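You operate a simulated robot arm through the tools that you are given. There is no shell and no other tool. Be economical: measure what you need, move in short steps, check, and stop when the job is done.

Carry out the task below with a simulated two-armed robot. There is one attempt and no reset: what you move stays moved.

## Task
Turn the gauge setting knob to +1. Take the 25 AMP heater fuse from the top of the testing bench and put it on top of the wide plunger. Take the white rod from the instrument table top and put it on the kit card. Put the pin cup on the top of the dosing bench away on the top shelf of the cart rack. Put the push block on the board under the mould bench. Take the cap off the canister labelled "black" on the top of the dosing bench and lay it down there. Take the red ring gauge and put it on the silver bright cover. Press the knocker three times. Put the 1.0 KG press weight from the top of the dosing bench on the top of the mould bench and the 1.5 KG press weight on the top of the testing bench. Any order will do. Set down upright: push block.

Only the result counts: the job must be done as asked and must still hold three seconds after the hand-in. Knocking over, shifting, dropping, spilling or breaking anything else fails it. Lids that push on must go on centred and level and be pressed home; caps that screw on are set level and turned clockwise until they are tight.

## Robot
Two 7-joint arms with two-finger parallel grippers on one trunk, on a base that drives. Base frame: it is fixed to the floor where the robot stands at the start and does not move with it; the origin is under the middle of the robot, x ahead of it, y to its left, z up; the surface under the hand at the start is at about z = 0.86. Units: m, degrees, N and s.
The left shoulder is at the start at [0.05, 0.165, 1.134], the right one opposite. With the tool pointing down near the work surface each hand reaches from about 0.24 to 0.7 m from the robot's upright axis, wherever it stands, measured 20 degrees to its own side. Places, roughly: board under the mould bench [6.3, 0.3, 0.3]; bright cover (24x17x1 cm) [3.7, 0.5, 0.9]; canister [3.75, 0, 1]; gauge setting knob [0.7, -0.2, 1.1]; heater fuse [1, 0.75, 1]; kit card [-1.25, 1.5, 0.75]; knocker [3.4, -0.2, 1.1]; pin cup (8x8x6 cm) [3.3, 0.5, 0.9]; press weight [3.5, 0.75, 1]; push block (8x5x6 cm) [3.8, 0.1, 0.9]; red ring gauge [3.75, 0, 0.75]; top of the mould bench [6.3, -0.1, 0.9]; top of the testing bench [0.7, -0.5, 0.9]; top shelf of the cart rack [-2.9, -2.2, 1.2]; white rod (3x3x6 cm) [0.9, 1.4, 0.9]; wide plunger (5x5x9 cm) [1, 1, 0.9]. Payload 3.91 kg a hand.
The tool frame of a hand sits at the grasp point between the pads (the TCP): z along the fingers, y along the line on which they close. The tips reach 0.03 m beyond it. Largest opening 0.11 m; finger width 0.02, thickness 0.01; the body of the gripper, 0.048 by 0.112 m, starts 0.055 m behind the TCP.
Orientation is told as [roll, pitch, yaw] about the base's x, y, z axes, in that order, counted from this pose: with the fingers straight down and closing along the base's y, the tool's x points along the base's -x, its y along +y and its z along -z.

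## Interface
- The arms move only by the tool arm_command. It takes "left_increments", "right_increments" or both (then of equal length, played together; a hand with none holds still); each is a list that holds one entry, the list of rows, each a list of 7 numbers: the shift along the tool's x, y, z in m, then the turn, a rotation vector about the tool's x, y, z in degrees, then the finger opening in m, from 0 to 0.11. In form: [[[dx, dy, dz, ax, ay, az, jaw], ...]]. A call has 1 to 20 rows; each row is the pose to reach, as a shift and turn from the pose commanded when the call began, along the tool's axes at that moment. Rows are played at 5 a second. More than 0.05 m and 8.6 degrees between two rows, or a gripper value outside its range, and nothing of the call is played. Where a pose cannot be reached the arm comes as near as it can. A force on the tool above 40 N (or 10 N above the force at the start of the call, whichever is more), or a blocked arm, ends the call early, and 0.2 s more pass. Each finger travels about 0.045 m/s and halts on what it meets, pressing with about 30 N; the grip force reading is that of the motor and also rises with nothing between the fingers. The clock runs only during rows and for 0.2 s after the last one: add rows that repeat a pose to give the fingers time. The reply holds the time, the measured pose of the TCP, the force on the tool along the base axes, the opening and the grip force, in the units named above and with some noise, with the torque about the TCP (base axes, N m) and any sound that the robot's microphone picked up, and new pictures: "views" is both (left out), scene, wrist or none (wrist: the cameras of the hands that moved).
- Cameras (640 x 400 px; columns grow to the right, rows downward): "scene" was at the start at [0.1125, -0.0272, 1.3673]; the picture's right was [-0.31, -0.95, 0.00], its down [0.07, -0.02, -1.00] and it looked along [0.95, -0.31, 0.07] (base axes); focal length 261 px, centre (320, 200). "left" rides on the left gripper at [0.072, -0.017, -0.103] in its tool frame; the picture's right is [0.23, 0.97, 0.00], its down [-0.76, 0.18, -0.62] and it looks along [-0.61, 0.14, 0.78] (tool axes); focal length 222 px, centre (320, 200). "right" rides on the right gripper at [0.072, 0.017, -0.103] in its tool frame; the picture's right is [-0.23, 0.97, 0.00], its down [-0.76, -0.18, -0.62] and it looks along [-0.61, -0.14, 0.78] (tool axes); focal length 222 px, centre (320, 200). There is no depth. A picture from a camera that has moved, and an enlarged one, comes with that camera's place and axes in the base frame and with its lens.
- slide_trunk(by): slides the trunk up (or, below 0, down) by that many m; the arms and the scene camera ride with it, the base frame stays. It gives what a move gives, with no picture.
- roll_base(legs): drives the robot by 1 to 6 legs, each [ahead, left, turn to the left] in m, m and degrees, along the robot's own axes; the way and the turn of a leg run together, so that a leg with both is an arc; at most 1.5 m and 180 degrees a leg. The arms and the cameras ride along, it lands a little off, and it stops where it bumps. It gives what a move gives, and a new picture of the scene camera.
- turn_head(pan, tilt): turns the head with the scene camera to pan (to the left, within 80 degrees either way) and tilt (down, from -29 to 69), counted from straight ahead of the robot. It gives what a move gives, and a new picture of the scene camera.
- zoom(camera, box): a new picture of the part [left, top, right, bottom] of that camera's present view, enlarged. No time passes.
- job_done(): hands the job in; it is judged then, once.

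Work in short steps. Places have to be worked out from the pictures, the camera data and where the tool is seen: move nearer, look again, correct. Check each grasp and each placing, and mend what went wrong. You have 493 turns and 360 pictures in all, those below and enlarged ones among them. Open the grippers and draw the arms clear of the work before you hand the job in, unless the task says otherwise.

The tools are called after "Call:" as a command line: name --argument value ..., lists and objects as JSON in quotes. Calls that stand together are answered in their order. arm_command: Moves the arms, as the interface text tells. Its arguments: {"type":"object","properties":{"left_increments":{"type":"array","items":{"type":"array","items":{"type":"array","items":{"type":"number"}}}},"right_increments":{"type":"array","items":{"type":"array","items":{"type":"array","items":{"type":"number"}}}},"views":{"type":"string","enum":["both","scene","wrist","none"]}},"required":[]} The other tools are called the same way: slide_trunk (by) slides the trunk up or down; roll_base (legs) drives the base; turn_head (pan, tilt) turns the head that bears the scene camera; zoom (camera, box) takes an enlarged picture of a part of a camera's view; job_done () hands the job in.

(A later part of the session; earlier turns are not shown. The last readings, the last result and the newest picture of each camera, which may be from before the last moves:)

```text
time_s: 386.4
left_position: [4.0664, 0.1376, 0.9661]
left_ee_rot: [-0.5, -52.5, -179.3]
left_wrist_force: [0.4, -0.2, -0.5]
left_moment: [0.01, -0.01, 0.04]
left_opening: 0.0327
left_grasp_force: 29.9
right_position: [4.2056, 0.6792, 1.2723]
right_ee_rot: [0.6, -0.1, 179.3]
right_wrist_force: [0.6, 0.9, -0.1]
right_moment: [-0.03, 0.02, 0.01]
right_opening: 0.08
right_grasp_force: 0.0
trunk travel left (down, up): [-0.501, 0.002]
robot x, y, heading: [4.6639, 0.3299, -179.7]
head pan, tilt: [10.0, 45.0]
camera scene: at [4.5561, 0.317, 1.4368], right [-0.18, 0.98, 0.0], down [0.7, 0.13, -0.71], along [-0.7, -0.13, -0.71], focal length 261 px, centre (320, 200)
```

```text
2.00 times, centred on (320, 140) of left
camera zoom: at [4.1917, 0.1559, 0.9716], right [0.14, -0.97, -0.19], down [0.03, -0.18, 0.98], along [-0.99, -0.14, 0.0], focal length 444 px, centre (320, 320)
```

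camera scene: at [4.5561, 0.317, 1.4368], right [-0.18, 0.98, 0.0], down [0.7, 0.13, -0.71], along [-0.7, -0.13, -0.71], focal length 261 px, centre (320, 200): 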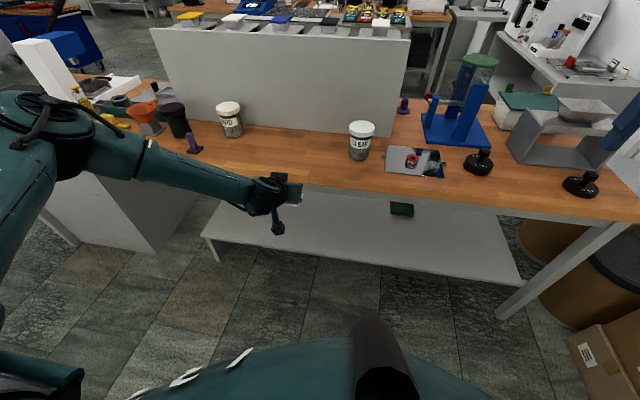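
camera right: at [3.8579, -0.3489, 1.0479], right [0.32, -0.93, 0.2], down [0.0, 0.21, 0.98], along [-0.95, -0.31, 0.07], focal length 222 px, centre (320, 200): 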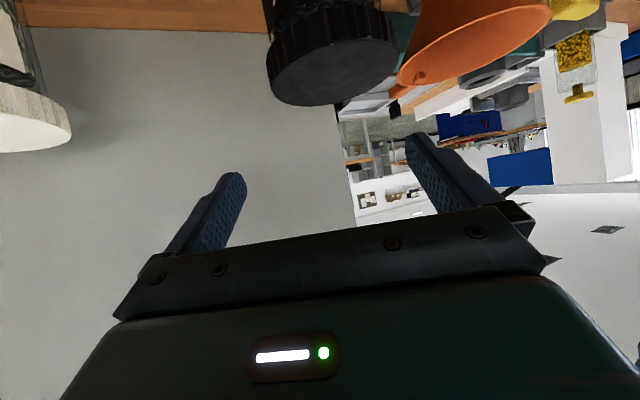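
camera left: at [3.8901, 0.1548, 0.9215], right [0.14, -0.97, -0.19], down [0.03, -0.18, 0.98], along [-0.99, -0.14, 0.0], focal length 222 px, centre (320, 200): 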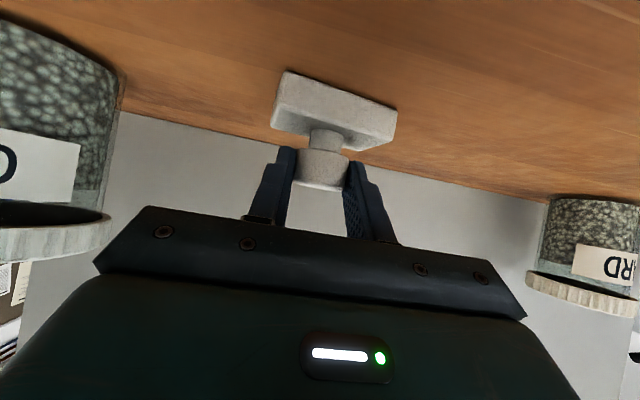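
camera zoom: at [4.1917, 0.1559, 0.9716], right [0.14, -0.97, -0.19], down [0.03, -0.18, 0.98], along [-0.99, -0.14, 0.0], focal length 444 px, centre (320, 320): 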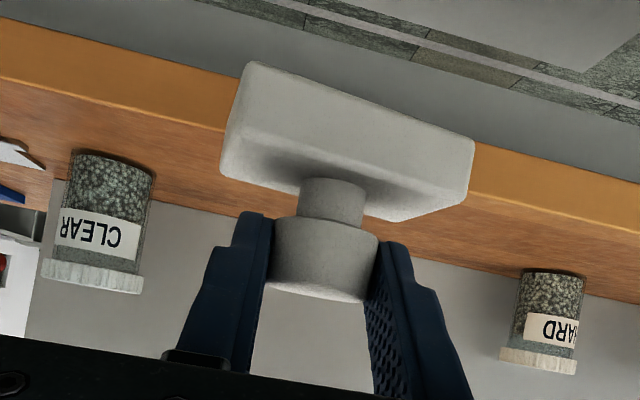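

The block is held upright. I turn round to the mould bench and deliver it first.

Call:
roll_base --legs '[[-0.1, 0, 0], [0, 0, 90], [0, 0, 90]]'

Call:
turn_head --pan 15 --tilt 45

```text
time_s: 395.2
left_position: [5.3645, 0.5308, 0.9648]
left_ee_rot: [-0.7, -52.4, 1.0]
left_wrist_force: [-0.3, -0.8, -1.5]
left_moment: [0.02, 0.01, -0.01]
left_opening: 0.0323
left_grasp_force: 29.4
right_position: [5.2266, -0.0109, 1.2709]
right_ee_rot: [0.4, -0.1, -0.2]
right_wrist_force: [-0.3, 0.2, -1.0]
right_moment: [0.0, 0.01, 0.01]
right_opening: 0.0801
right_grasp_force: 0.1
trunk travel left (down, up): [-0.501, 0.002]
robot x, y, heading: [4.7642, 0.3315, 0.8]
head pan, tilt: [10.0, 45.0]
camera scene: at [4.8749, 0.3475, 1.4367], right [0.18, -0.98, 0.0], down [-0.7, -0.13, -0.71], along [0.69, 0.13, -0.71], focal length 261 px, centre (320, 200)
```

scene: 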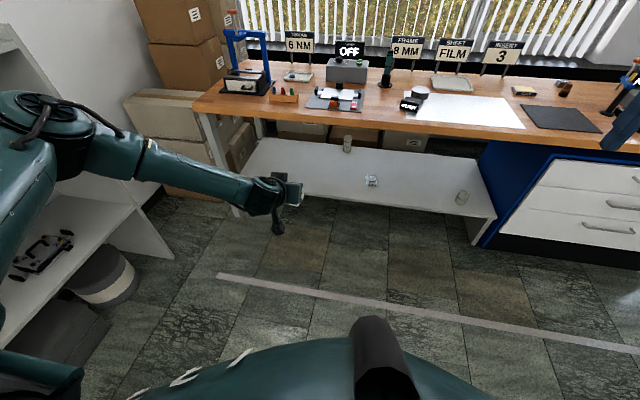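

```text
time_s: 395.8
left_position: [5.365, 0.5296, 0.9647]
left_ee_rot: [-0.6, -52.4, 0.9]
left_wrist_force: [-0.5, -0.1, -0.3]
left_moment: [0.02, 0.03, 0.05]
left_opening: 0.0323
left_grasp_force: 29.9
right_position: [5.2267, -0.0135, 1.2718]
right_ee_rot: [0.4, 0.0, -0.3]
right_wrist_force: [0.4, -1.0, -0.1]
right_moment: [-0.03, 0.03, -0.01]
right_opening: 0.08
right_grasp_force: 0.2
trunk travel left (down, up): [-0.501, 0.002]
robot x, y, heading: [4.7657, 0.3363, 0.6]
head pan, tilt: [15.0, 45.0]
camera scene: at [4.8732, 0.3542, 1.4367], right [0.27, -0.96, 0.0], down [-0.68, -0.19, -0.71], along [0.68, 0.19, -0.71], focal length 261 px, centre (320, 200)
```

scene: 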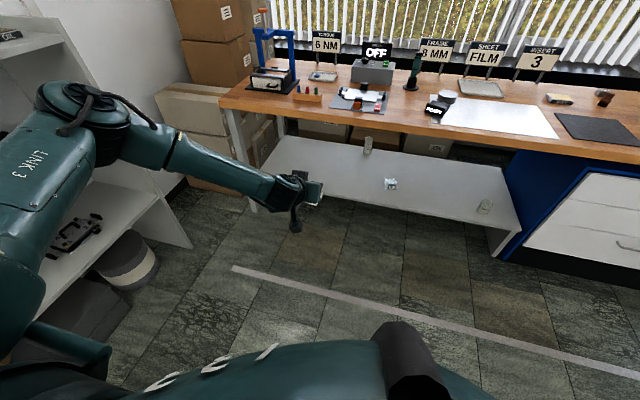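

Tuck the right hand back, then lower the trunk so the arm can go under the bench top.

Call:
arm_command --right_increments '[[[0.04, 0, 0, 0, 0, 0, 0.08], [0.08, 0, 0, 0, 0, 0, 0.08], [0.12, 0, 0, 0, 0, 0, 0.08], [0.16, 0, 0, 0, 0, 0, 0.08], [0.18, 0, 0, 0, 0, 0, 0.08]]]' --views "none"

Call:
slide_trunk --by -0.49

Call:
turn_head --pan 10 --tilt 25

```text
time_s: 397.0
left_position: [5.3642, 0.5302, 0.9651]
left_ee_rot: [-0.6, -52.5, 1.0]
left_wrist_force: [0.3, 0.2, -0.7]
left_moment: [-0.02, 0.02, -0.02]
left_opening: 0.0321
left_grasp_force: 29.9
right_position: [5.0455, -0.0115, 1.2723]
right_ee_rot: [0.4, -0.1, -0.3]
right_wrist_force: [-0.5, 0.2, -0.1]
right_moment: [-0.03, 0.03, -0.01]
right_opening: 0.08
right_grasp_force: 0.1
trunk travel left (down, up): [-0.501, 0.002]
robot x, y, heading: [4.7672, 0.3315, 0.6]
head pan, tilt: [15.0, 45.0]
```

```text
refused: -0.49 is not a number from -0.4 to 0.4
```

```text
time_s: 397.9
left_position: [5.3643, 0.529, 0.9654]
left_ee_rot: [-0.5, -52.4, 1.1]
left_wrist_force: [0.5, 0.8, 0.0]
left_moment: [0.0, -0.01, 0.0]
left_opening: 0.0323
left_grasp_force: 29.8
right_position: [5.0458, -0.0119, 1.2721]
right_ee_rot: [0.5, -0.1, -0.4]
right_wrist_force: [0.3, -0.2, 0.0]
right_moment: [-0.02, -0.01, -0.01]
right_opening: 0.0801
right_grasp_force: 0.1
trunk travel left (down, up): [-0.501, 0.002]
robot x, y, heading: [4.7702, 0.3356, 0.6]
head pan, tilt: [10.0, 25.0]
camera scene: at [4.8855, 0.3494, 1.4672], right [0.18, -0.98, 0.0], down [-0.42, -0.08, -0.91], along [0.89, 0.17, -0.42], focal length 261 px, centre (320, 200)
```

scene: 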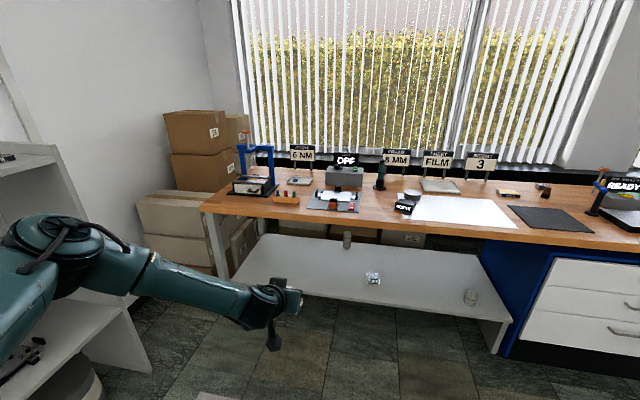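

Call:
slide_trunk --by -0.4

Call:
slide_trunk --by -0.095

Call:
turn_head --pan 10 --tilt 15

```text
time_s: 401.7
left_position: [5.3648, 0.5302, 0.5652]
left_ee_rot: [-0.6, -52.4, 1.0]
left_wrist_force: [-0.4, 0.0, -0.7]
left_moment: [-0.01, 0.01, 0.0]
left_opening: 0.0326
left_grasp_force: 30.1
right_position: [5.0459, -0.012, 0.8731]
right_ee_rot: [0.4, -0.1, -0.3]
right_wrist_force: [0.0, -0.5, 0.3]
right_moment: [0.02, 0.02, -0.02]
right_opening: 0.0801
right_grasp_force: 0.0
trunk travel left (down, up): [-0.101, 0.402]
robot x, y, heading: [4.7649, 0.3334, 0.4]
head pan, tilt: [10.0, 25.0]
```

```text
time_s: 403.0
left_position: [5.3649, 0.5289, 0.471]
left_ee_rot: [-0.6, -52.4, 0.9]
left_wrist_force: [0.6, 0.8, -0.9]
left_moment: [0.02, 0.04, 0.02]
left_opening: 0.0325
left_grasp_force: 29.9
right_position: [5.0471, -0.0099, 0.7768]
right_ee_rot: [0.6, -0.1, -0.4]
right_wrist_force: [-0.1, 0.0, 0.0]
right_moment: [-0.01, 0.02, -0.01]
right_opening: 0.0801
right_grasp_force: 0.0
trunk travel left (down, up): [-0.006, 0.497]
robot x, y, heading: [4.7675, 0.3308, 0.5]
head pan, tilt: [10.0, 25.0]
```

```text
time_s: 403.7
left_position: [5.3649, 0.5299, 0.4695]
left_ee_rot: [-0.5, -52.4, 1.0]
left_wrist_force: [0.4, 0.2, -1.2]
left_moment: [0.02, 0.04, -0.01]
left_opening: 0.0325
left_grasp_force: 29.9
right_position: [5.0475, -0.0121, 0.7784]
right_ee_rot: [0.4, 0.0, -0.3]
right_wrist_force: [0.4, 1.0, -0.4]
right_moment: [-0.01, -0.01, 0.0]
right_opening: 0.0802
right_grasp_force: 0.1
trunk travel left (down, up): [-0.006, 0.497]
robot x, y, heading: [4.7645, 0.3319, 0.8]
head pan, tilt: [10.0, 15.0]
camera scene: at [4.8867, 0.3496, 0.9885], right [0.18, -0.98, 0.0], down [-0.26, -0.05, -0.97], along [0.95, 0.18, -0.26], focal length 261 px, centre (320, 200)
```

scene: 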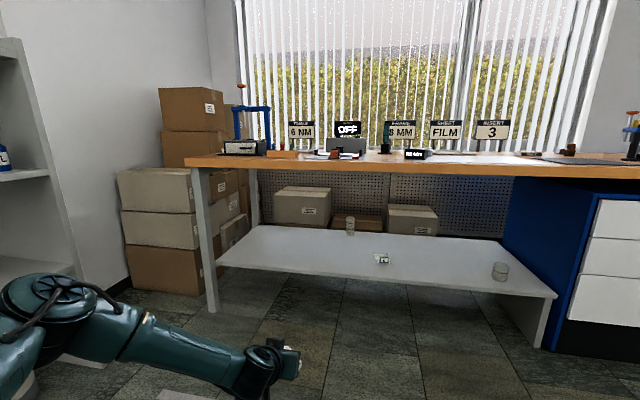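

Board front edge ≈ x 6.035, z≈0.28. I turn the left hand 35° inward (to the right), which should let it go lower.

Call:
arm_command --left_increments '[[[0, 0, 0, 5.5, 0, 4.3, 0.015], [0, 0, 0, 11, 0, 8.6, 0.015], [0, 0, 0, 16.6, 0, 12.9, 0.015], [0, 0, 0, 22.2, 0, 17.1, 0.015], [0, 0, 0, 27.7, 0, 21.4, 0.015], [0, 0, 0, 27.7, 0, 21.4, 0.015]]]' --views "scene"

```text
time_s: 405.1
left_position: [5.3649, 0.5291, 0.4689]
left_ee_rot: [-0.3, -52.6, -34.3]
left_wrist_force: [-0.3, -0.3, -1.4]
left_moment: [-0.02, -0.01, 0.0]
left_opening: 0.0323
left_grasp_force: 29.9
left hand out of reach, approached as far as the arm can: row 1
right_position: [5.0471, -0.0117, 0.7776]
right_ee_rot: [0.5, -0.1, -0.3]
right_wrist_force: [0.7, -0.2, 0.0]
right_moment: [0.0, 0.01, 0.03]
right_opening: 0.0799
right_grasp_force: 0.0
trunk travel left (down, up): [-0.006, 0.497]
robot x, y, heading: [4.768, 0.3335, 0.5]
head pan, tilt: [10.0, 15.0]
camera scene: at [4.8867, 0.3496, 0.9885], right [0.18, -0.98, 0.0], down [-0.25, -0.05, -0.97], along [0.95, 0.18, -0.26], focal length 261 px, centre (320, 200)
```

scene: 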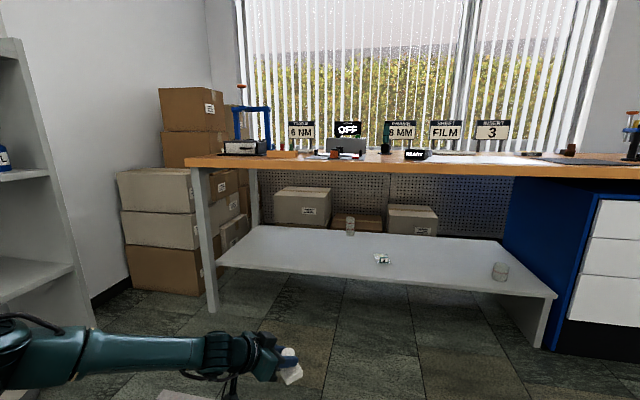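

Now test lowering by 0.105.

Call:
arm_command --left_increments '[[[0.028, 0, 0.021, 0, 0, 0, 0.015], [0.056, 0, 0.043, 0, 0, 0, 0.015], [0.083, 0, 0.064, 0, 0, 0, 0.015], [0.083, 0, 0.064, 0, 0, 0, 0.015]]]' --views "wrist"

```text
time_s: 406.1
left_position: [5.3673, 0.5271, 0.3643]
left_ee_rot: [-0.4, -52.6, -34.3]
left_wrist_force: [-0.7, 0.3, -0.7]
left_moment: [0.02, 0.02, -0.02]
left_opening: 0.0327
left_grasp_force: 30.4
right_position: [5.0467, -0.0103, 0.7774]
right_ee_rot: [0.4, -0.1, -0.3]
right_wrist_force: [0.5, -0.2, -0.6]
right_moment: [-0.05, 0.02, 0.02]
right_opening: 0.0801
right_grasp_force: 0.1
trunk travel left (down, up): [-0.006, 0.497]
robot x, y, heading: [4.7647, 0.332, 0.7]
head pan, tilt: [10.0, 15.0]
camera left: at [5.2524, 0.5848, 0.3705], right [0.44, 0.88, -0.18], down [0.08, 0.17, 0.98], along [0.9, -0.45, 0.01], focal length 222 px, centre (320, 200)
```

left: 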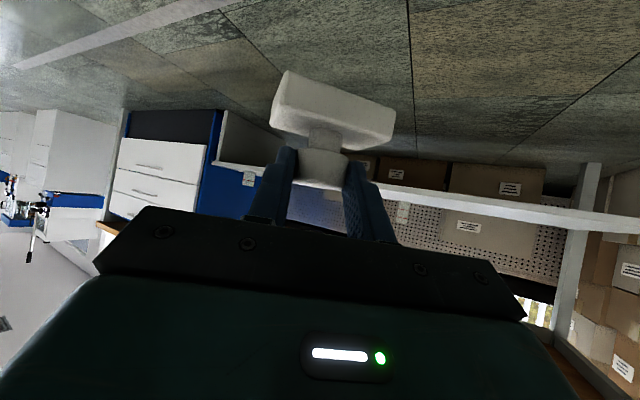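

Call:
zoom --camera "left" --box '[340, 130, 640, 280]'

Call:
zoom --camera "scene" --box '[180, 140, 420, 320]'

```text
2.13 times, centred on (490, 205) of left
camera zoom: at [5.2524, 0.5848, 0.3705], right [0.44, 0.88, -0.18], down [0.08, 0.17, 0.98], along [0.9, -0.45, 0.01], focal length 474 px, centre (-43, 189)
```

zoom: 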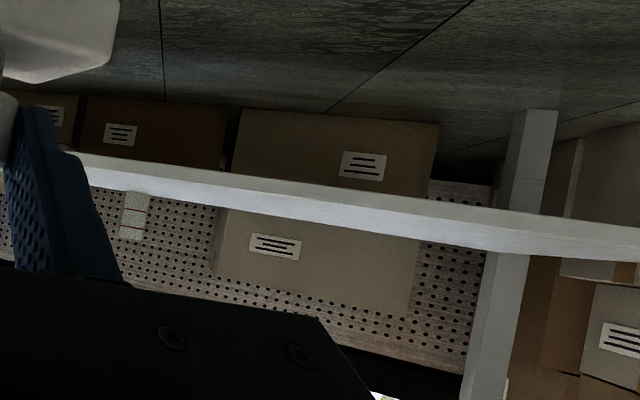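

```text
2.22 times, centred on (300, 230) of scene
camera zoom: at [4.8867, 0.3496, 0.9885], right [0.18, -0.98, 0.0], down [-0.25, -0.05, -0.97], along [0.95, 0.18, -0.26], focal length 579 px, centre (364, 133)
```

zoom: 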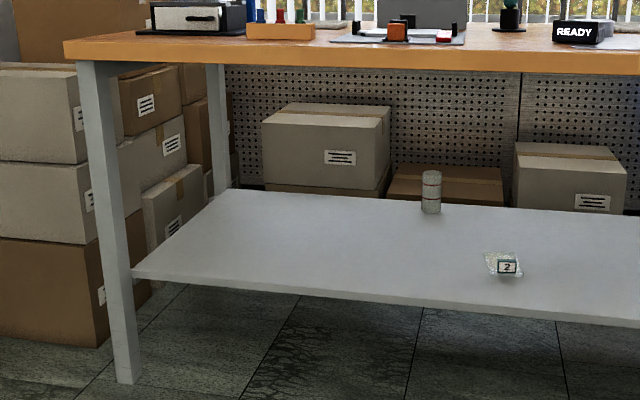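

I raise the hand a little for clearance and drive in slowly under the bench top.

Call:
arm_command --left_increments '[[[-0.032, 0, -0.025, 0, 0, 0, 0.015], [-0.032, 0, -0.025, 0, 0, 0, 0.015]]]' --views "none"

Call:
roll_base --legs '[[0.4, 0, -0.5], [0.1, 0, 0]]'

Call:
arm_command --left_increments '[[[0, 0, 0, 0, 0, 0, 0.015]]]' --views "wrist"

```text
time_s: 406.7
left_position: [5.3644, 0.5266, 0.4058]
left_ee_rot: [-0.4, -52.6, -34.2]
left_wrist_force: [0.4, -0.1, -1.1]
left_moment: [-0.04, -0.01, -0.01]
left_opening: 0.0323
left_grasp_force: 30.2
right_position: [5.0468, -0.0111, 0.777]
right_ee_rot: [0.6, -0.1, -0.3]
right_wrist_force: [0.1, 0.9, -0.2]
right_moment: [-0.02, -0.03, 0.02]
right_opening: 0.0801
right_grasp_force: 0.1
trunk travel left (down, up): [-0.006, 0.497]
robot x, y, heading: [4.7705, 0.328, 0.6]
head pan, tilt: [10.0, 15.0]
```

```text
time_s: 410.0
left_position: [5.8672, 0.5217, 0.4059]
left_ee_rot: [-0.4, -52.7, -34.9]
left_wrist_force: [-0.9, 0.2, -1.3]
left_moment: [0.01, -0.01, -0.01]
left_opening: 0.0325
left_grasp_force: 30.4
right_position: [5.5437, -0.0122, 0.7771]
right_ee_rot: [0.5, -0.2, -0.9]
right_wrist_force: [0.4, -0.2, -0.7]
right_moment: [0.0, -0.02, 0.03]
right_opening: 0.0801
right_grasp_force: 0.0
trunk travel left (down, up): [-0.006, 0.497]
robot x, y, heading: [5.2692, 0.3319, -0.1]
head pan, tilt: [10.0, 15.0]
camera scene: at [5.3886, 0.35, 0.9885], right [0.17, -0.99, 0.0], down [-0.25, -0.04, -0.97], along [0.95, 0.17, -0.26], focal length 261 px, centre (320, 200)
```

scene: 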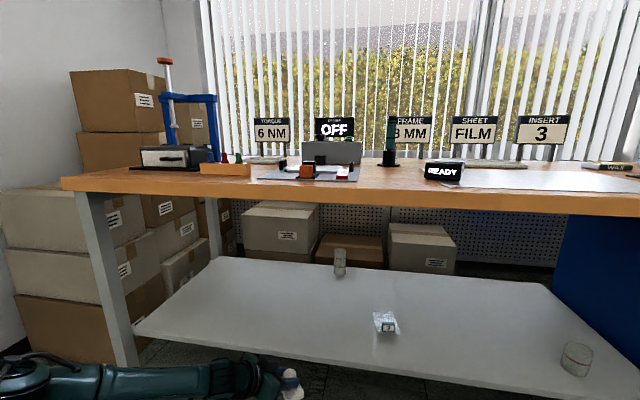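

```text
time_s: 410.4
left_position: [5.8684, 0.5221, 0.4062]
left_ee_rot: [-0.3, -52.6, -34.9]
left_wrist_force: [1.6, 0.6, -0.5]
left_moment: [0.02, 0.02, 0.01]
left_opening: 0.0326
left_grasp_force: 29.6
right_position: [5.5433, -0.0129, 0.7765]
right_ee_rot: [0.5, -0.2, -1.0]
right_wrist_force: [0.0, -0.3, 0.0]
right_moment: [0.01, 0.02, -0.01]
right_opening: 0.0801
right_grasp_force: 0.0
trunk travel left (down, up): [-0.006, 0.497]
robot x, y, heading: [5.2681, 0.3332, -0.2]
head pan, tilt: [10.0, 15.0]
camera left: at [5.7552, 0.5817, 0.4121], right [0.45, 0.87, -0.18], down [0.08, 0.17, 0.98], along [0.89, -0.46, 0.01], focal length 222 px, centre (320, 200)
```

left: 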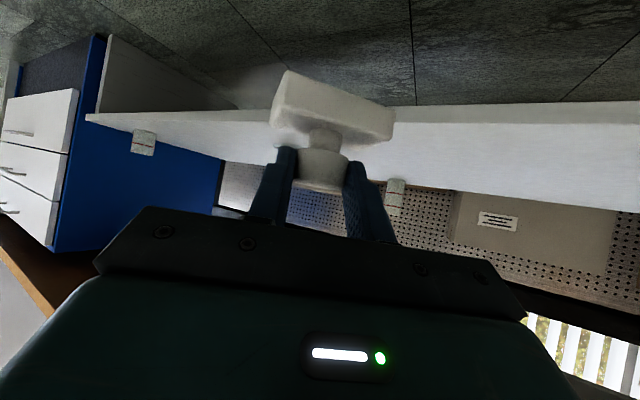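

Consistent: board edge x≈6.035, z≈0.29; block bottom is at 0.35. Advance 0.24 more.

Call:
roll_base --legs '[[0.24, 0, 0]]'

Call:
arm_command --left_increments '[[[0, 0, 0, 0, 0, 0, 0.015]]]' --views "wrist"

```text
time_s: 412.1
left_position: [6.1085, 0.5228, 0.4059]
left_ee_rot: [-0.4, -52.5, -34.8]
left_wrist_force: [0.2, -0.9, -1.6]
left_moment: [0.05, 0.03, 0.03]
left_opening: 0.0322
left_grasp_force: 30.0
right_position: [5.7857, -0.0118, 0.7776]
right_ee_rot: [0.5, -0.1, -0.9]
right_wrist_force: [0.0, 0.6, 0.5]
right_moment: [0.02, -0.01, -0.02]
right_opening: 0.0799
right_grasp_force: 0.0
trunk travel left (down, up): [-0.006, 0.497]
robot x, y, heading: [5.5101, 0.3308, -0.1]
head pan, tilt: [10.0, 15.0]
camera scene: at [5.6293, 0.3499, 0.9885], right [0.17, -0.98, 0.0], down [-0.25, -0.04, -0.97], along [0.95, 0.17, -0.26], focal length 261 px, centre (320, 200)
```

scene: 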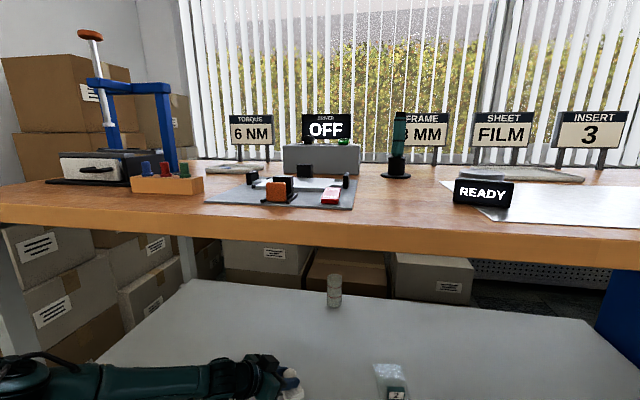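

```text
time_s: 412.5
left_position: [6.1088, 0.5224, 0.4069]
left_ee_rot: [-0.4, -52.5, -34.8]
left_wrist_force: [-0.2, 0.3, -0.6]
left_moment: [0.0, -0.02, -0.03]
left_opening: 0.0322
left_grasp_force: 30.8
right_position: [5.7864, -0.013, 0.7782]
right_ee_rot: [0.5, -0.1, -0.9]
right_wrist_force: [0.2, 0.3, 0.4]
right_moment: [0.03, -0.02, 0.02]
right_opening: 0.0801
right_grasp_force: 0.1
trunk travel left (down, up): [-0.006, 0.497]
robot x, y, heading: [5.5085, 0.3337, 0.0]
head pan, tilt: [10.0, 15.0]
camera left: at [5.9956, 0.5822, 0.4121], right [0.45, 0.88, -0.18], down [0.08, 0.17, 0.98], along [0.89, -0.45, 0.01], focal length 222 px, centre (320, 200)
```

left: 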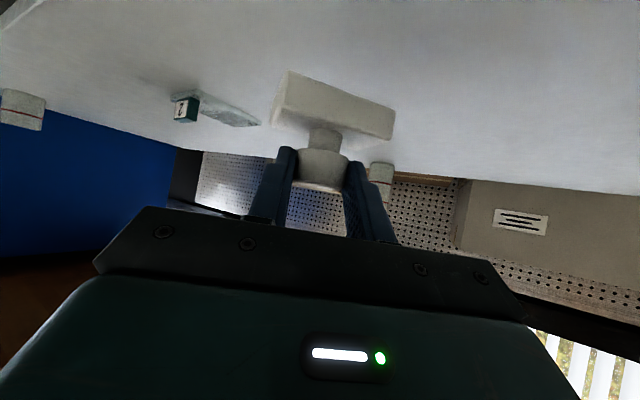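

Over the board. Lower by steps and watch for contact.

Call:
arm_command --left_increments '[[[0.024, 0, 0.018, 0, 0, 0, 0.015], [0.04, 0, 0.03, 0, 0, 0, 0.015], [0.0445, 0, 0.034, 0, 0, 0, 0.015], [0.046, 0, 0.0352, 0, 0, 0, 0.015], [0.0476, 0, 0.0364, 0, 0, 0, 0.015], [0.0492, 0, 0.0376, 0, 0, 0, 0.015], [0.0508, 0, 0.0388, 0, 0, 0, 0.015]]]' --views "wrist"

```text
time_s: 414.1
left_position: [6.1105, 0.5218, 0.3466]
left_ee_rot: [-0.1, -53.1, -35.1]
left_wrist_force: [3.5, 0.9, 20.0]
left_moment: [-0.12, -0.31, 0.04]
left_opening: 0.0326
left_grasp_force: 29.7
right_position: [5.7854, -0.0132, 0.7778]
right_ee_rot: [0.5, -0.3, -0.8]
right_wrist_force: [0.0, 0.0, 0.2]
right_moment: [-0.01, -0.02, -0.01]
right_opening: 0.08
right_grasp_force: 0.0
trunk travel left (down, up): [-0.006, 0.497]
robot x, y, heading: [5.5048, 0.3344, -0.4]
head pan, tilt: [10.0, 15.0]
camera left: at [5.9979, 0.5816, 0.3515], right [0.45, 0.88, -0.18], down [0.07, 0.17, 0.98], along [0.89, -0.45, 0.01], focal length 222 px, centre (320, 200)
```

left: 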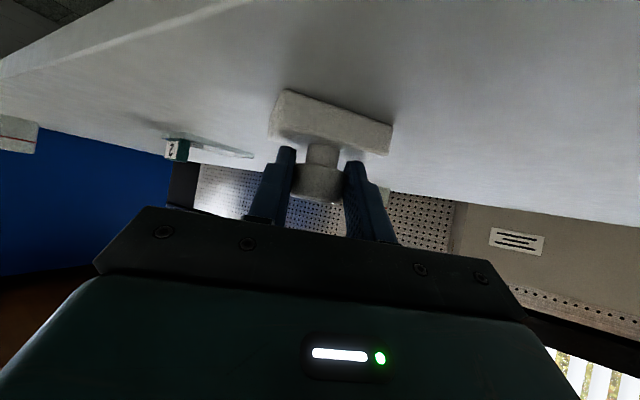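

Contact. Ease, open, and withdraw backwards along the fingers.

Call:
arm_command --left_increments '[[[-0.0016, 0, -0.0012, 0, 0, 0, 0.03], [-0.0016, 0, -0.0012, 0, 0, 0, 0.045], [-0.0016, 0, -0.0012, 0, 0, 0, 0.06], [-0.0016, 0, -0.0012, 0, 0, 0, 0.06], [-0.0016, 0, -0.03, 0, 0, 0, 0.06], [-0.0016, 0, -0.06, 0, 0, 0, 0.06], [-0.0016, 0, -0.09, 0, 0, 0, 0.06]]]' --views "wrist"

```text
time_s: 415.7
left_position: [6.0513, 0.5632, 0.3977]
left_ee_rot: [-0.4, -52.5, -34.9]
left_wrist_force: [0.3, 0.3, 0.3]
left_moment: [-0.01, 0.01, 0.01]
left_opening: 0.0599
left_grasp_force: 0.2
right_position: [5.7846, -0.012, 0.7776]
right_ee_rot: [0.5, -0.1, -0.9]
right_wrist_force: [0.5, 0.4, -0.4]
right_moment: [-0.02, -0.01, -0.01]
right_opening: 0.0804
right_grasp_force: 0.0
trunk travel left (down, up): [-0.006, 0.497]
robot x, y, heading: [5.5042, 0.3351, 0.2]
head pan, tilt: [10.0, 15.0]
camera left: at [5.9387, 0.6233, 0.4028], right [0.45, 0.88, -0.18], down [0.08, 0.17, 0.98], along [0.89, -0.45, 0.01], focal length 222 px, centre (320, 200)
```

left: 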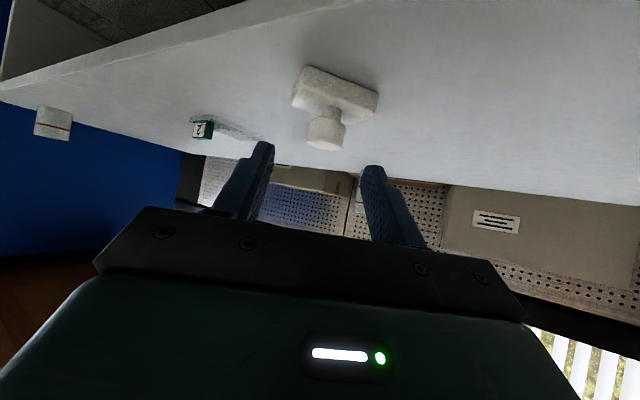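

The push block stands upright on the board. Back out.

Call:
roll_base --legs '[[-0.75, 0, 0]]'

Call:
slide_trunk --by 0.4

Call:
slide_trunk --by 0.09

Call:
arm_command --left_increments '[[[0, 0, 0, -5.5, 0, -4.3, 0.06], [0, 0, 0, -11, 0, -8.6, 0.06], [0, 0, 0, -16.6, 0, -12.9, 0.06], [0, 0, 0, -22.2, 0, -17.1, 0.06], [0, 0, 0, -27.7, 0, -21.4, 0.06]]]' --views "none"

```text
time_s: 419.8
left_position: [5.3027, 0.5669, 0.3976]
left_ee_rot: [-0.3, -52.6, -33.9]
left_wrist_force: [-0.3, 0.4, 0.4]
left_moment: [-0.01, 0.01, 0.01]
left_opening: 0.06
left_grasp_force: 0.1
right_position: [5.0434, -0.015, 0.7776]
right_ee_rot: [0.5, -0.1, -0.1]
right_wrist_force: [0.1, 0.4, 0.2]
right_moment: [0.02, -0.01, -0.04]
right_opening: 0.0799
right_grasp_force: 0.1
trunk travel left (down, up): [-0.006, 0.497]
robot x, y, heading: [4.7645, 0.3336, 0.7]
head pan, tilt: [10.0, 15.0]
camera scene: at [4.883, 0.3465, 0.9885], right [0.19, -0.98, 0.0], down [-0.25, -0.05, -0.97], along [0.95, 0.18, -0.26], focal length 261 px, centre (320, 200)
```

scene: 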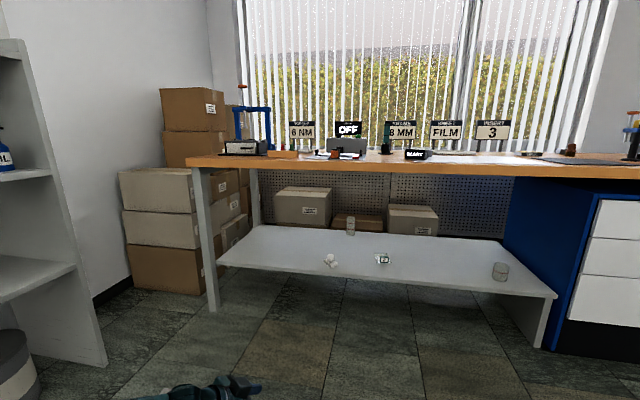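

```text
time_s: 423.6
left_position: [5.3045, 0.5651, 0.7977]
left_ee_rot: [-0.3, -52.6, -34.0]
left_wrist_force: [-0.6, -0.6, -0.3]
left_moment: [0.0, 0.01, -0.01]
left_opening: 0.0597
left_grasp_force: 0.1
right_position: [5.0447, -0.0139, 1.1773]
right_ee_rot: [0.5, -0.1, -0.2]
right_wrist_force: [0.8, -0.9, -1.1]
right_moment: [-0.01, 0.02, -0.03]
right_opening: 0.0799
right_grasp_force: 0.2
trunk travel left (down, up): [-0.406, 0.097]
robot x, y, heading: [4.7645, 0.3316, 0.7]
head pan, tilt: [10.0, 15.0]
```

```text
time_s: 424.9
left_position: [5.303, 0.5661, 0.8872]
left_ee_rot: [-0.3, -52.6, -34.0]
left_wrist_force: [0.1, 0.2, -0.2]
left_moment: [0.02, 0.02, 0.0]
left_opening: 0.0601
left_grasp_force: 0.1
right_position: [5.0459, -0.0143, 1.2664]
right_ee_rot: [0.5, 0.0, -0.2]
right_wrist_force: [-0.9, -0.6, 0.3]
right_moment: [-0.02, 0.0, -0.01]
right_opening: 0.0801
right_grasp_force: 0.0
trunk travel left (down, up): [-0.496, 0.007]
robot x, y, heading: [4.7573, 0.3302, 0.9]
head pan, tilt: [10.0, 15.0]
```

```text
time_s: 426.1
left_position: [5.3031, 0.5665, 0.8877]
left_ee_rot: [-0.6, -52.5, -12.8]
left_wrist_force: [-0.3, -0.4, -0.3]
left_moment: [0.01, -0.02, 0.04]
left_opening: 0.06
left_grasp_force: 0.1
left hand out of reach, approached as far as the arm can: row 4, 5
right_position: [5.0449, -0.0139, 1.2674]
right_ee_rot: [0.6, -0.2, -0.1]
right_wrist_force: [0.8, 0.7, -1.0]
right_moment: [0.04, 0.0, -0.03]
right_opening: 0.0801
right_grasp_force: 0.0
trunk travel left (down, up): [-0.496, 0.007]
robot x, y, heading: [4.7627, 0.3324, 0.8]
head pan, tilt: [10.0, 15.0]
```

Now the canister again, with the left hand holding the body (tilted, yawed inward) and the right hand turning the cap. Raise the left hand first.

Call:
arm_command --left_increments '[[[-0.032, 0, -0.024, 0, 0, 0, 0.08], [-0.064, 0, -0.048, 0, 0, 0, 0.1], [-0.095, 0, -0.073, 0, 0, 0, 0.11], [-0.127, 0, -0.097, 0, 0, 0, 0.11], [-0.159, 0, -0.121, 0, 0, 0, 0.11]]]' --views "none"

Call:
roll_base --legs '[[0, 0, 90], [0, 0, 89.5], [0, 0.76, 0]]'

Call:
turn_head --pan 0 --tilt 45

```text
time_s: 427.3
left_position: [5.304, 0.566, 1.088]
left_ee_rot: [-0.8, -52.4, -12.8]
left_wrist_force: [0.1, -0.3, 0.5]
left_moment: [-0.02, -0.02, 0.0]
left_opening: 0.1101
left_grasp_force: 0.1
right_position: [5.0452, -0.0135, 1.2669]
right_ee_rot: [0.5, -0.1, 0.0]
right_wrist_force: [-0.5, -0.2, 0.1]
right_moment: [0.02, 0.02, 0.02]
right_opening: 0.0802
right_grasp_force: 0.1
trunk travel left (down, up): [-0.496, 0.007]
robot x, y, heading: [4.7619, 0.3286, 1.0]
head pan, tilt: [10.0, 15.0]
```

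```text
time_s: 442.0
left_position: [4.1768, -0.6528, 1.0877]
left_ee_rot: [-0.6, -52.6, 164.2]
left_wrist_force: [-0.3, 0.0, -0.3]
left_moment: [-0.03, 0.0, -0.02]
left_opening: 0.1103
left_grasp_force: 0.1
right_position: [4.4679, -0.0874, 1.2665]
right_ee_rot: [0.5, -0.1, 176.9]
right_wrist_force: [0.4, 1.1, -0.1]
right_moment: [0.03, 0.01, -0.03]
right_opening: 0.0798
right_grasp_force: 0.0
trunk travel left (down, up): [-0.496, 0.007]
robot x, y, heading: [4.7315, -0.4388, 178.1]
head pan, tilt: [10.0, 15.0]
camera scene: at [4.6089, -0.4555, 1.4785], right [-0.13, 0.99, 0.0], down [0.26, 0.03, -0.97], along [-0.96, -0.13, -0.26], focal length 261 px, centre (320, 200)
```

scene: 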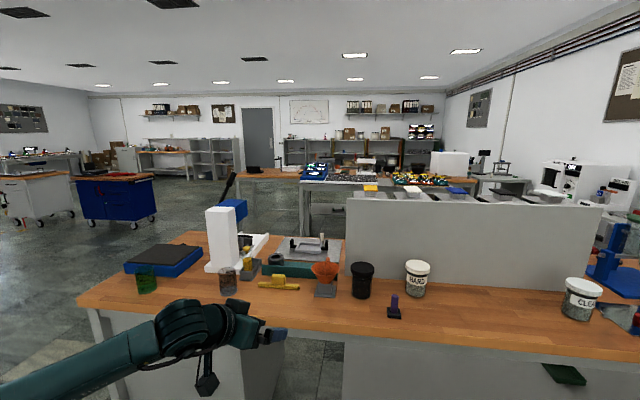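

```text
time_s: 442.9
left_position: [4.1763, -0.6526, 1.0878]
left_ee_rot: [-0.7, -52.5, 164.1]
left_wrist_force: [-0.7, 0.1, 0.6]
left_moment: [-0.03, 0.0, -0.03]
left_opening: 0.11
left_grasp_force: 0.2
right_position: [4.4675, -0.0871, 1.2673]
right_ee_rot: [0.5, 0.0, 176.9]
right_wrist_force: [0.2, -0.2, 0.1]
right_moment: [0.0, -0.01, 0.01]
right_opening: 0.08
right_grasp_force: 0.1
trunk travel left (down, up): [-0.496, 0.007]
robot x, y, heading: [4.7328, -0.4462, 177.4]
head pan, tilt: [0.0, 45.0]
camera scene: at [4.6202, -0.4397, 1.4318], right [0.04, 1.0, 0.0], down [0.71, -0.03, -0.71], along [-0.71, 0.03, -0.71], focal length 261 px, centre (320, 200)
```

scene: 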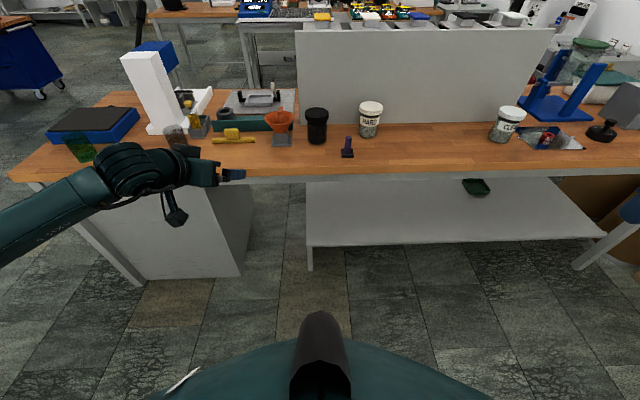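

Test in free air: bring the left hand inward to where the canister would be, yawed to 155°.

Call:
arm_command --left_increments '[[[0.003, -0.036, -0.004, 1.2, 0, 0.9, 0.11], [0.006, -0.072, -0.008, 2.4, 0, 1.8, 0.11], [0.01, -0.108, -0.012, 3.6, 0, 2.7, 0.11], [0.013, -0.144, -0.016, 4.8, 0, 3.6, 0.11], [0.016, -0.18, -0.02, 6, 0, 4.5, 0.11], [0.019, -0.217, -0.025, 7.1, 0, 5.5, 0.11], [0.019, -0.217, -0.025, 7.1, 0, 5.5, 0.11]]]' --views "none"

```text
time_s: 444.5
left_position: [4.2693, -0.4543, 1.0889]
left_ee_rot: [-0.6, -52.6, 155.1]
left_wrist_force: [-0.4, -1.4, 0.3]
left_moment: [-0.01, -0.03, 0.01]
left_opening: 0.1101
left_grasp_force: 0.0
right_position: [4.468, -0.0869, 1.2676]
right_ee_rot: [0.5, -0.1, 176.7]
right_wrist_force: [0.1, -0.5, 1.0]
right_moment: [0.0, 0.02, -0.03]
right_opening: 0.0799
right_grasp_force: 0.1
trunk travel left (down, up): [-0.496, 0.007]
robot x, y, heading: [4.7282, -0.4419, 177.7]
head pan, tilt: [0.0, 45.0]
```

Works. Test whether it can be lowered to 0.897 here in the free air.

Call:
arm_command --left_increments '[[[0.03, 0, 0.023, 0, 0, 0, 0.11], [0.06, 0, 0.047, 0, 0, 0, 0.11], [0.09, 0, 0.07, 0, 0, 0, 0.11], [0.12, 0, 0.094, 0, 0, 0, 0.11], [0.1525, 0, 0.117, 0, 0, 0, 0.11], [0.1525, 0, 0.117, 0, 0, 0, 0.11]]]' --views "scene"

```text
time_s: 445.9
left_position: [4.2655, -0.3989, 0.9311]
left_ee_rot: [1.5, -50.9, 155.0]
left_wrist_force: [-0.1, 0.5, 0.8]
left_moment: [0.0, 0.03, -0.01]
left_opening: 0.1101
left_grasp_force: 0.0
left hand out of reach, approached as far as the arm can: row 2, 3, 4, 5, 6
right_position: [4.4695, -0.085, 1.266]
right_ee_rot: [0.5, -0.1, 176.8]
right_wrist_force: [0.3, -0.1, -0.2]
right_moment: [0.02, 0.03, -0.02]
right_opening: 0.08
right_grasp_force: 0.1
trunk travel left (down, up): [-0.496, 0.007]
robot x, y, heading: [4.7305, -0.4435, 177.5]
head pan, tilt: [0.0, 45.0]
camera scene: at [4.6207, -0.4387, 1.4318], right [0.04, 1.0, 0.0], down [0.71, -0.03, -0.71], along [-0.71, 0.03, -0.71], focal length 261 px, centre (320, 200)
```

scene: 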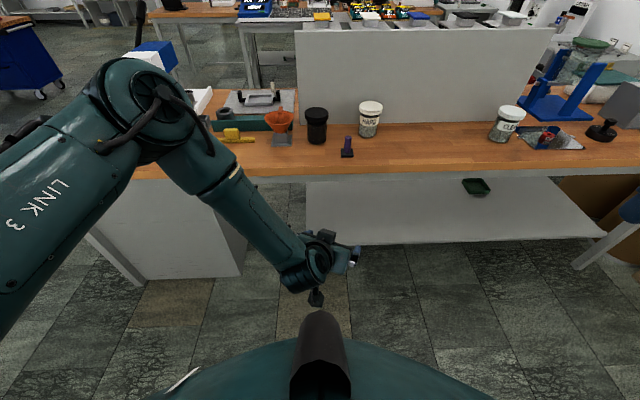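

The arm's limit again; I'll use the trunk to lower instead. Raise the hand back.

Call:
arm_command --left_increments '[[[-0.03, 0.015, -0.023, 0, 0, 0, 0.11], [-0.06, 0.03, -0.047, 0, 0, 0, 0.11], [-0.09, 0.045, -0.07, 0, 0, 0, 0.11], [-0.12, 0.055, -0.094, 0, 0, 0, 0.11], [-0.12, 0.055, -0.094, 0, 0, 0, 0.11]]]' --views "none"

```text
time_s: 447.1
left_position: [4.2419, -0.4492, 1.0812]
left_ee_rot: [-0.5, -52.6, 155.0]
left_wrist_force: [-0.5, -0.6, 0.1]
left_moment: [0.03, -0.02, 0.01]
left_opening: 0.1099
left_grasp_force: 0.0
left hand out of reach, approached as far as the arm can: row 1
right_position: [4.4683, -0.0859, 1.2667]
right_ee_rot: [0.6, -0.1, 176.8]
right_wrist_force: [-0.4, 0.6, 0.5]
right_moment: [0.02, -0.02, 0.02]
right_opening: 0.0802
right_grasp_force: 0.1
trunk travel left (down, up): [-0.496, 0.007]
robot x, y, heading: [4.7262, -0.445, 177.8]
head pan, tilt: [0.0, 45.0]
```

Drive in over the canister at this height.

Call:
roll_base --legs '[[0.3, 0, 0], [0.21, 0, 0]]'

Call:
arm_command --left_increments '[[[0, 0, 0, 0, 0, 0, 0.11]]]' --views "wrist"

Call:
zoom --camera "scene" --box '[230, 130, 430, 280]'

```text
time_s: 450.4
left_position: [3.724, -0.4326, 1.0815]
left_ee_rot: [-0.7, -52.5, 155.3]
left_wrist_force: [-0.8, 0.2, 0.2]
left_moment: [0.02, 0.0, 0.0]
left_opening: 0.1099
left_grasp_force: 0.1
right_position: [3.9487, -0.0685, 1.2679]
right_ee_rot: [0.5, -0.1, 177.0]
right_wrist_force: [-0.2, -0.1, -0.3]
right_moment: [-0.01, 0.01, 0.0]
right_opening: 0.0799
right_grasp_force: 0.0
trunk travel left (down, up): [-0.496, 0.007]
robot x, y, heading: [4.2143, -0.4199, 178.0]
head pan, tilt: [0.0, 45.0]
camera scene: at [4.1028, -0.4205, 1.4316], right [0.04, 1.0, 0.0], down [0.71, -0.03, -0.71], along [-0.71, 0.03, -0.71], focal length 261 px, centre (320, 200)
```

scene: 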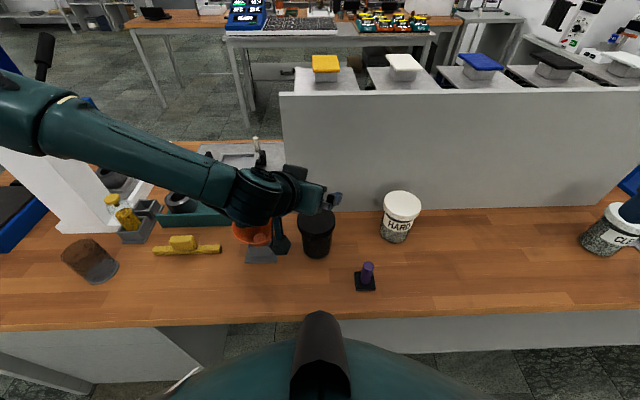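

```text
time_s: 450.9
left_position: [3.7246, -0.4324, 1.0814]
left_ee_rot: [-0.6, -52.6, 155.3]
left_wrist_force: [0.3, -0.6, 0.3]
left_moment: [0.06, -0.02, 0.0]
left_opening: 0.1098
left_grasp_force: 0.1
right_position: [3.9494, -0.069, 1.2673]
right_ee_rot: [0.5, -0.1, 177.0]
right_wrist_force: [-0.6, 0.0, -0.1]
right_moment: [0.05, 0.0, -0.01]
right_opening: 0.0802
right_grasp_force: 0.1
trunk travel left (down, up): [-0.496, 0.007]
robot x, y, heading: [4.2144, -0.4232, 177.9]
head pan, tilt: [0.0, 45.0]
camera left: at [3.8462, -0.4703, 1.0873], right [-0.29, -0.94, -0.19], down [-0.05, -0.18, 0.98], along [-0.96, 0.29, 0.01], focal length 222 px, centre (320, 200)
```

left: 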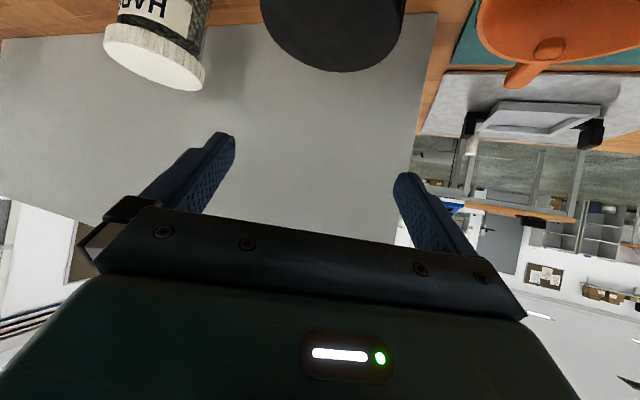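

```text
2.67 times, centred on (330, 205) of scene
camera zoom: at [4.1037, -0.4205, 1.4317], right [0.04, 1.0, 0.0], down [0.71, -0.03, -0.71], along [-0.71, 0.03, -0.71], focal length 695 px, centre (293, 187)
```

zoom: 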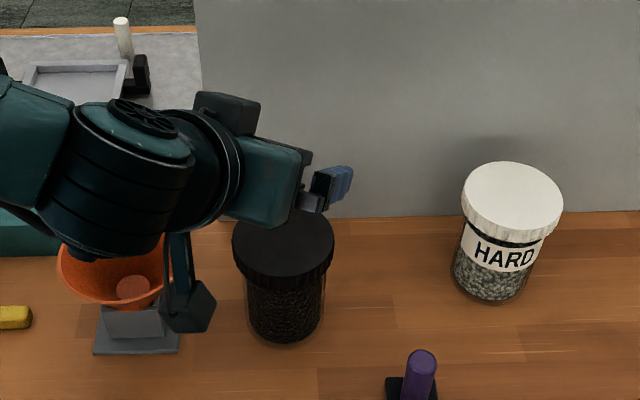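

Cap centre ≈[3.712,-0.414]. Nudge 1.2 cm sideways then lower with the trunk in two steps.

Call:
arm_command --left_increments '[[[0, -0.012, 0, 0, 0, 0, 0.11], [0, -0.012, 0, 0, 0, 0, 0.11]]]' --views "none"

Call:
slide_trunk --by -0.075

Call:
arm_command --left_increments '[[[0, 0, 0, 0, 0, 0, 0.11]]]' --views "wrist"

Call:
zoom --camera "scene" --box '[230, 130, 430, 280]'

```text
time_s: 451.4
left_position: [3.7309, -0.423, 1.0823]
left_ee_rot: [-0.6, -52.4, 155.4]
left_wrist_force: [0.3, -0.7, -0.8]
left_moment: [0.04, -0.03, 0.02]
left_opening: 0.1101
left_grasp_force: 0.2
right_position: [3.9493, -0.0687, 1.2679]
right_ee_rot: [0.5, -0.1, 177.1]
right_wrist_force: [0.5, -0.9, 0.1]
right_moment: [-0.02, 0.0, 0.01]
right_opening: 0.0801
right_grasp_force: 0.2
trunk travel left (down, up): [-0.496, 0.007]
robot x, y, heading: [4.2117, -0.4256, 178.1]
head pan, tilt: [0.0, 45.0]
```

```text
time_s: 452.6
left_position: [3.7302, -0.4209, 1.0069]
left_ee_rot: [-0.7, -52.6, 155.3]
left_wrist_force: [-0.5, -0.2, 0.4]
left_moment: [0.01, 0.04, -0.02]
left_opening: 0.1101
left_grasp_force: 0.1
right_position: [3.9492, -0.0686, 1.1931]
right_ee_rot: [0.5, 0.0, 177.0]
right_wrist_force: [-0.7, -1.1, -0.1]
right_moment: [0.0, 0.0, 0.02]
right_opening: 0.0801
right_grasp_force: 0.1
trunk travel left (down, up): [-0.421, 0.082]
robot x, y, heading: [4.2141, -0.4241, 178.0]
head pan, tilt: [0.0, 45.0]
```

```text
time_s: 453.0
left_position: [3.7306, -0.422, 1.007]
left_ee_rot: [-0.7, -52.6, 155.2]
left_wrist_force: [0.0, 0.5, 0.4]
left_moment: [0.0, 0.03, 0.01]
left_opening: 0.1099
left_grasp_force: 0.2
right_position: [3.9496, -0.0683, 1.1917]
right_ee_rot: [0.5, -0.1, 176.9]
right_wrist_force: [0.3, -0.2, -0.9]
right_moment: [-0.01, 0.0, -0.01]
right_opening: 0.0801
right_grasp_force: 0.1
trunk travel left (down, up): [-0.421, 0.082]
robot x, y, heading: [4.2133, -0.4259, 178.2]
head pan, tilt: [0.0, 45.0]
camera left: at [3.8519, -0.4597, 1.0126], right [-0.29, -0.94, -0.19], down [-0.05, -0.18, 0.98], along [-0.96, 0.29, 0.01], focal length 222 px, centre (320, 200)
```

left: 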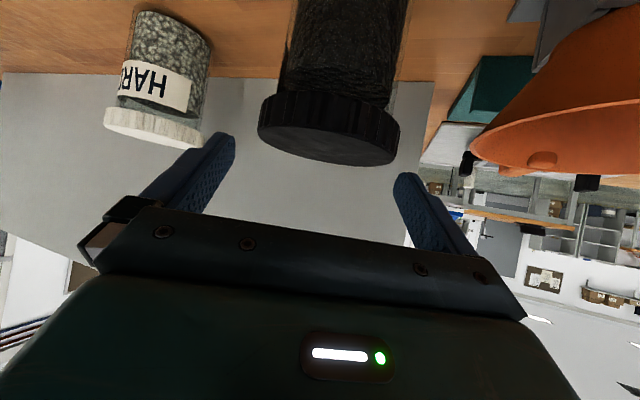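

```text
2.67 times, centred on (330, 205) of scene
camera zoom: at [4.1036, -0.4206, 1.3567], right [0.04, 1.0, 0.0], down [0.71, -0.03, -0.71], along [-0.71, 0.03, -0.71], focal length 695 px, centre (293, 187)
```

zoom: 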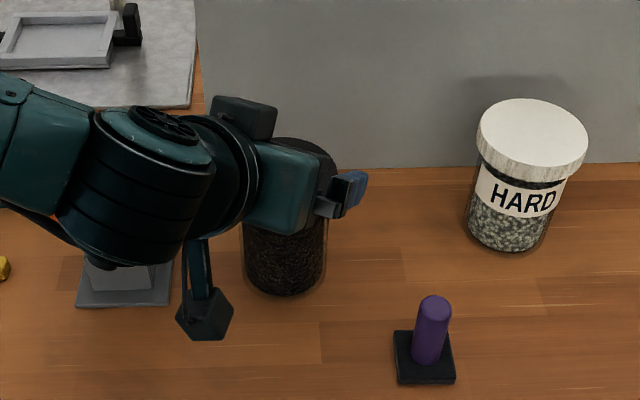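

Shift 7 mm back, then lower the trunk 0.115 (TCP to 0.892) in two moves.

Call:
arm_command --left_increments '[[[0, 0.007, 0, 0, 0, 0, 0.11], [0, 0.007, 0, 0, 0, 0, 0.11]]]' --views "none"

Call:
slide_trunk --by -0.06

Call:
arm_command --left_increments '[[[0, 0, 0, 0, 0, 0, 0.11]]]' --views "wrist"

Call:
zoom --camera "scene" --box '[230, 110, 430, 260]'

```text
time_s: 453.6
left_position: [3.7282, -0.4279, 1.0067]
left_ee_rot: [-0.7, -52.7, 155.3]
left_wrist_force: [0.9, 0.7, -0.4]
left_moment: [-0.02, 0.0, 0.03]
left_opening: 0.11
left_grasp_force: 0.2
right_position: [3.949, -0.0683, 1.1923]
right_ee_rot: [0.4, -0.1, 177.0]
right_wrist_force: [0.1, -0.8, -0.7]
right_moment: [-0.01, -0.01, -0.01]
right_opening: 0.0798
right_grasp_force: 0.2
trunk travel left (down, up): [-0.421, 0.082]
robot x, y, heading: [4.2116, -0.4254, 178.2]
head pan, tilt: [0.0, 45.0]
```

```text
time_s: 454.6
left_position: [3.7279, -0.4278, 0.9461]
left_ee_rot: [-0.6, -52.6, 155.2]
left_wrist_force: [0.1, -0.4, 0.3]
left_moment: [0.04, -0.02, 0.01]
left_opening: 0.1098
left_grasp_force: 0.1
right_position: [3.9488, -0.0683, 1.1317]
right_ee_rot: [0.4, 0.0, 177.1]
right_wrist_force: [-0.7, -0.3, -0.3]
right_moment: [0.0, -0.01, 0.0]
right_opening: 0.0801
right_grasp_force: 0.1
trunk travel left (down, up): [-0.361, 0.142]
robot x, y, heading: [4.2144, -0.4287, 178.1]
head pan, tilt: [0.0, 45.0]
```

```text
time_s: 455.0
left_position: [3.7283, -0.4282, 0.946]
left_ee_rot: [-0.6, -52.6, 155.4]
left_wrist_force: [0.0, 0.1, 0.6]
left_moment: [-0.04, 0.01, 0.02]
left_opening: 0.1102
left_grasp_force: 0.1
right_position: [3.9482, -0.069, 1.1328]
right_ee_rot: [0.5, 0.0, 177.0]
right_wrist_force: [-0.6, 1.1, 0.0]
right_moment: [0.0, -0.03, 0.0]
right_opening: 0.08
right_grasp_force: 0.1
trunk travel left (down, up): [-0.361, 0.142]
robot x, y, heading: [4.213, -0.4232, 178.0]
head pan, tilt: [0.0, 45.0]
camera left: at [3.8487, -0.4659, 0.9523], right [-0.29, -0.94, -0.19], down [-0.05, -0.18, 0.98], along [-0.96, 0.29, 0.01], focal length 222 px, centre (320, 200)
```

left: 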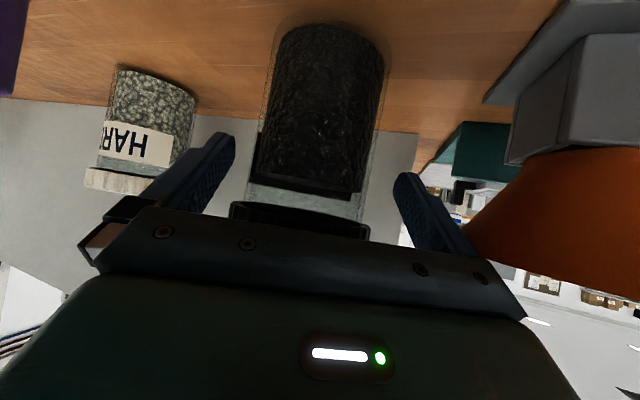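

```text
2.67 times, centred on (330, 185) of scene
camera zoom: at [4.1036, -0.4206, 1.2967], right [0.04, 1.0, 0.0], down [0.71, -0.03, -0.71], along [-0.71, 0.03, -0.71], focal length 695 px, centre (293, 240)
```

zoom: 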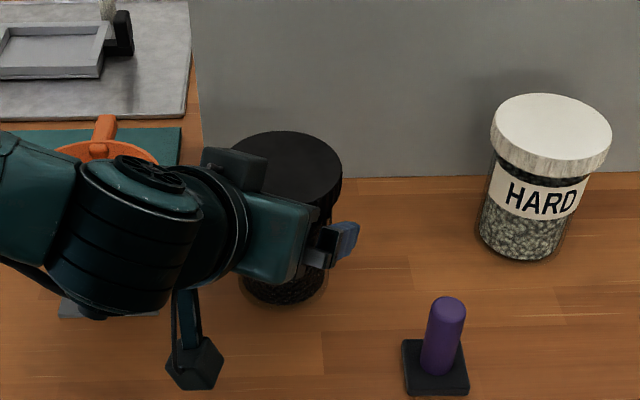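

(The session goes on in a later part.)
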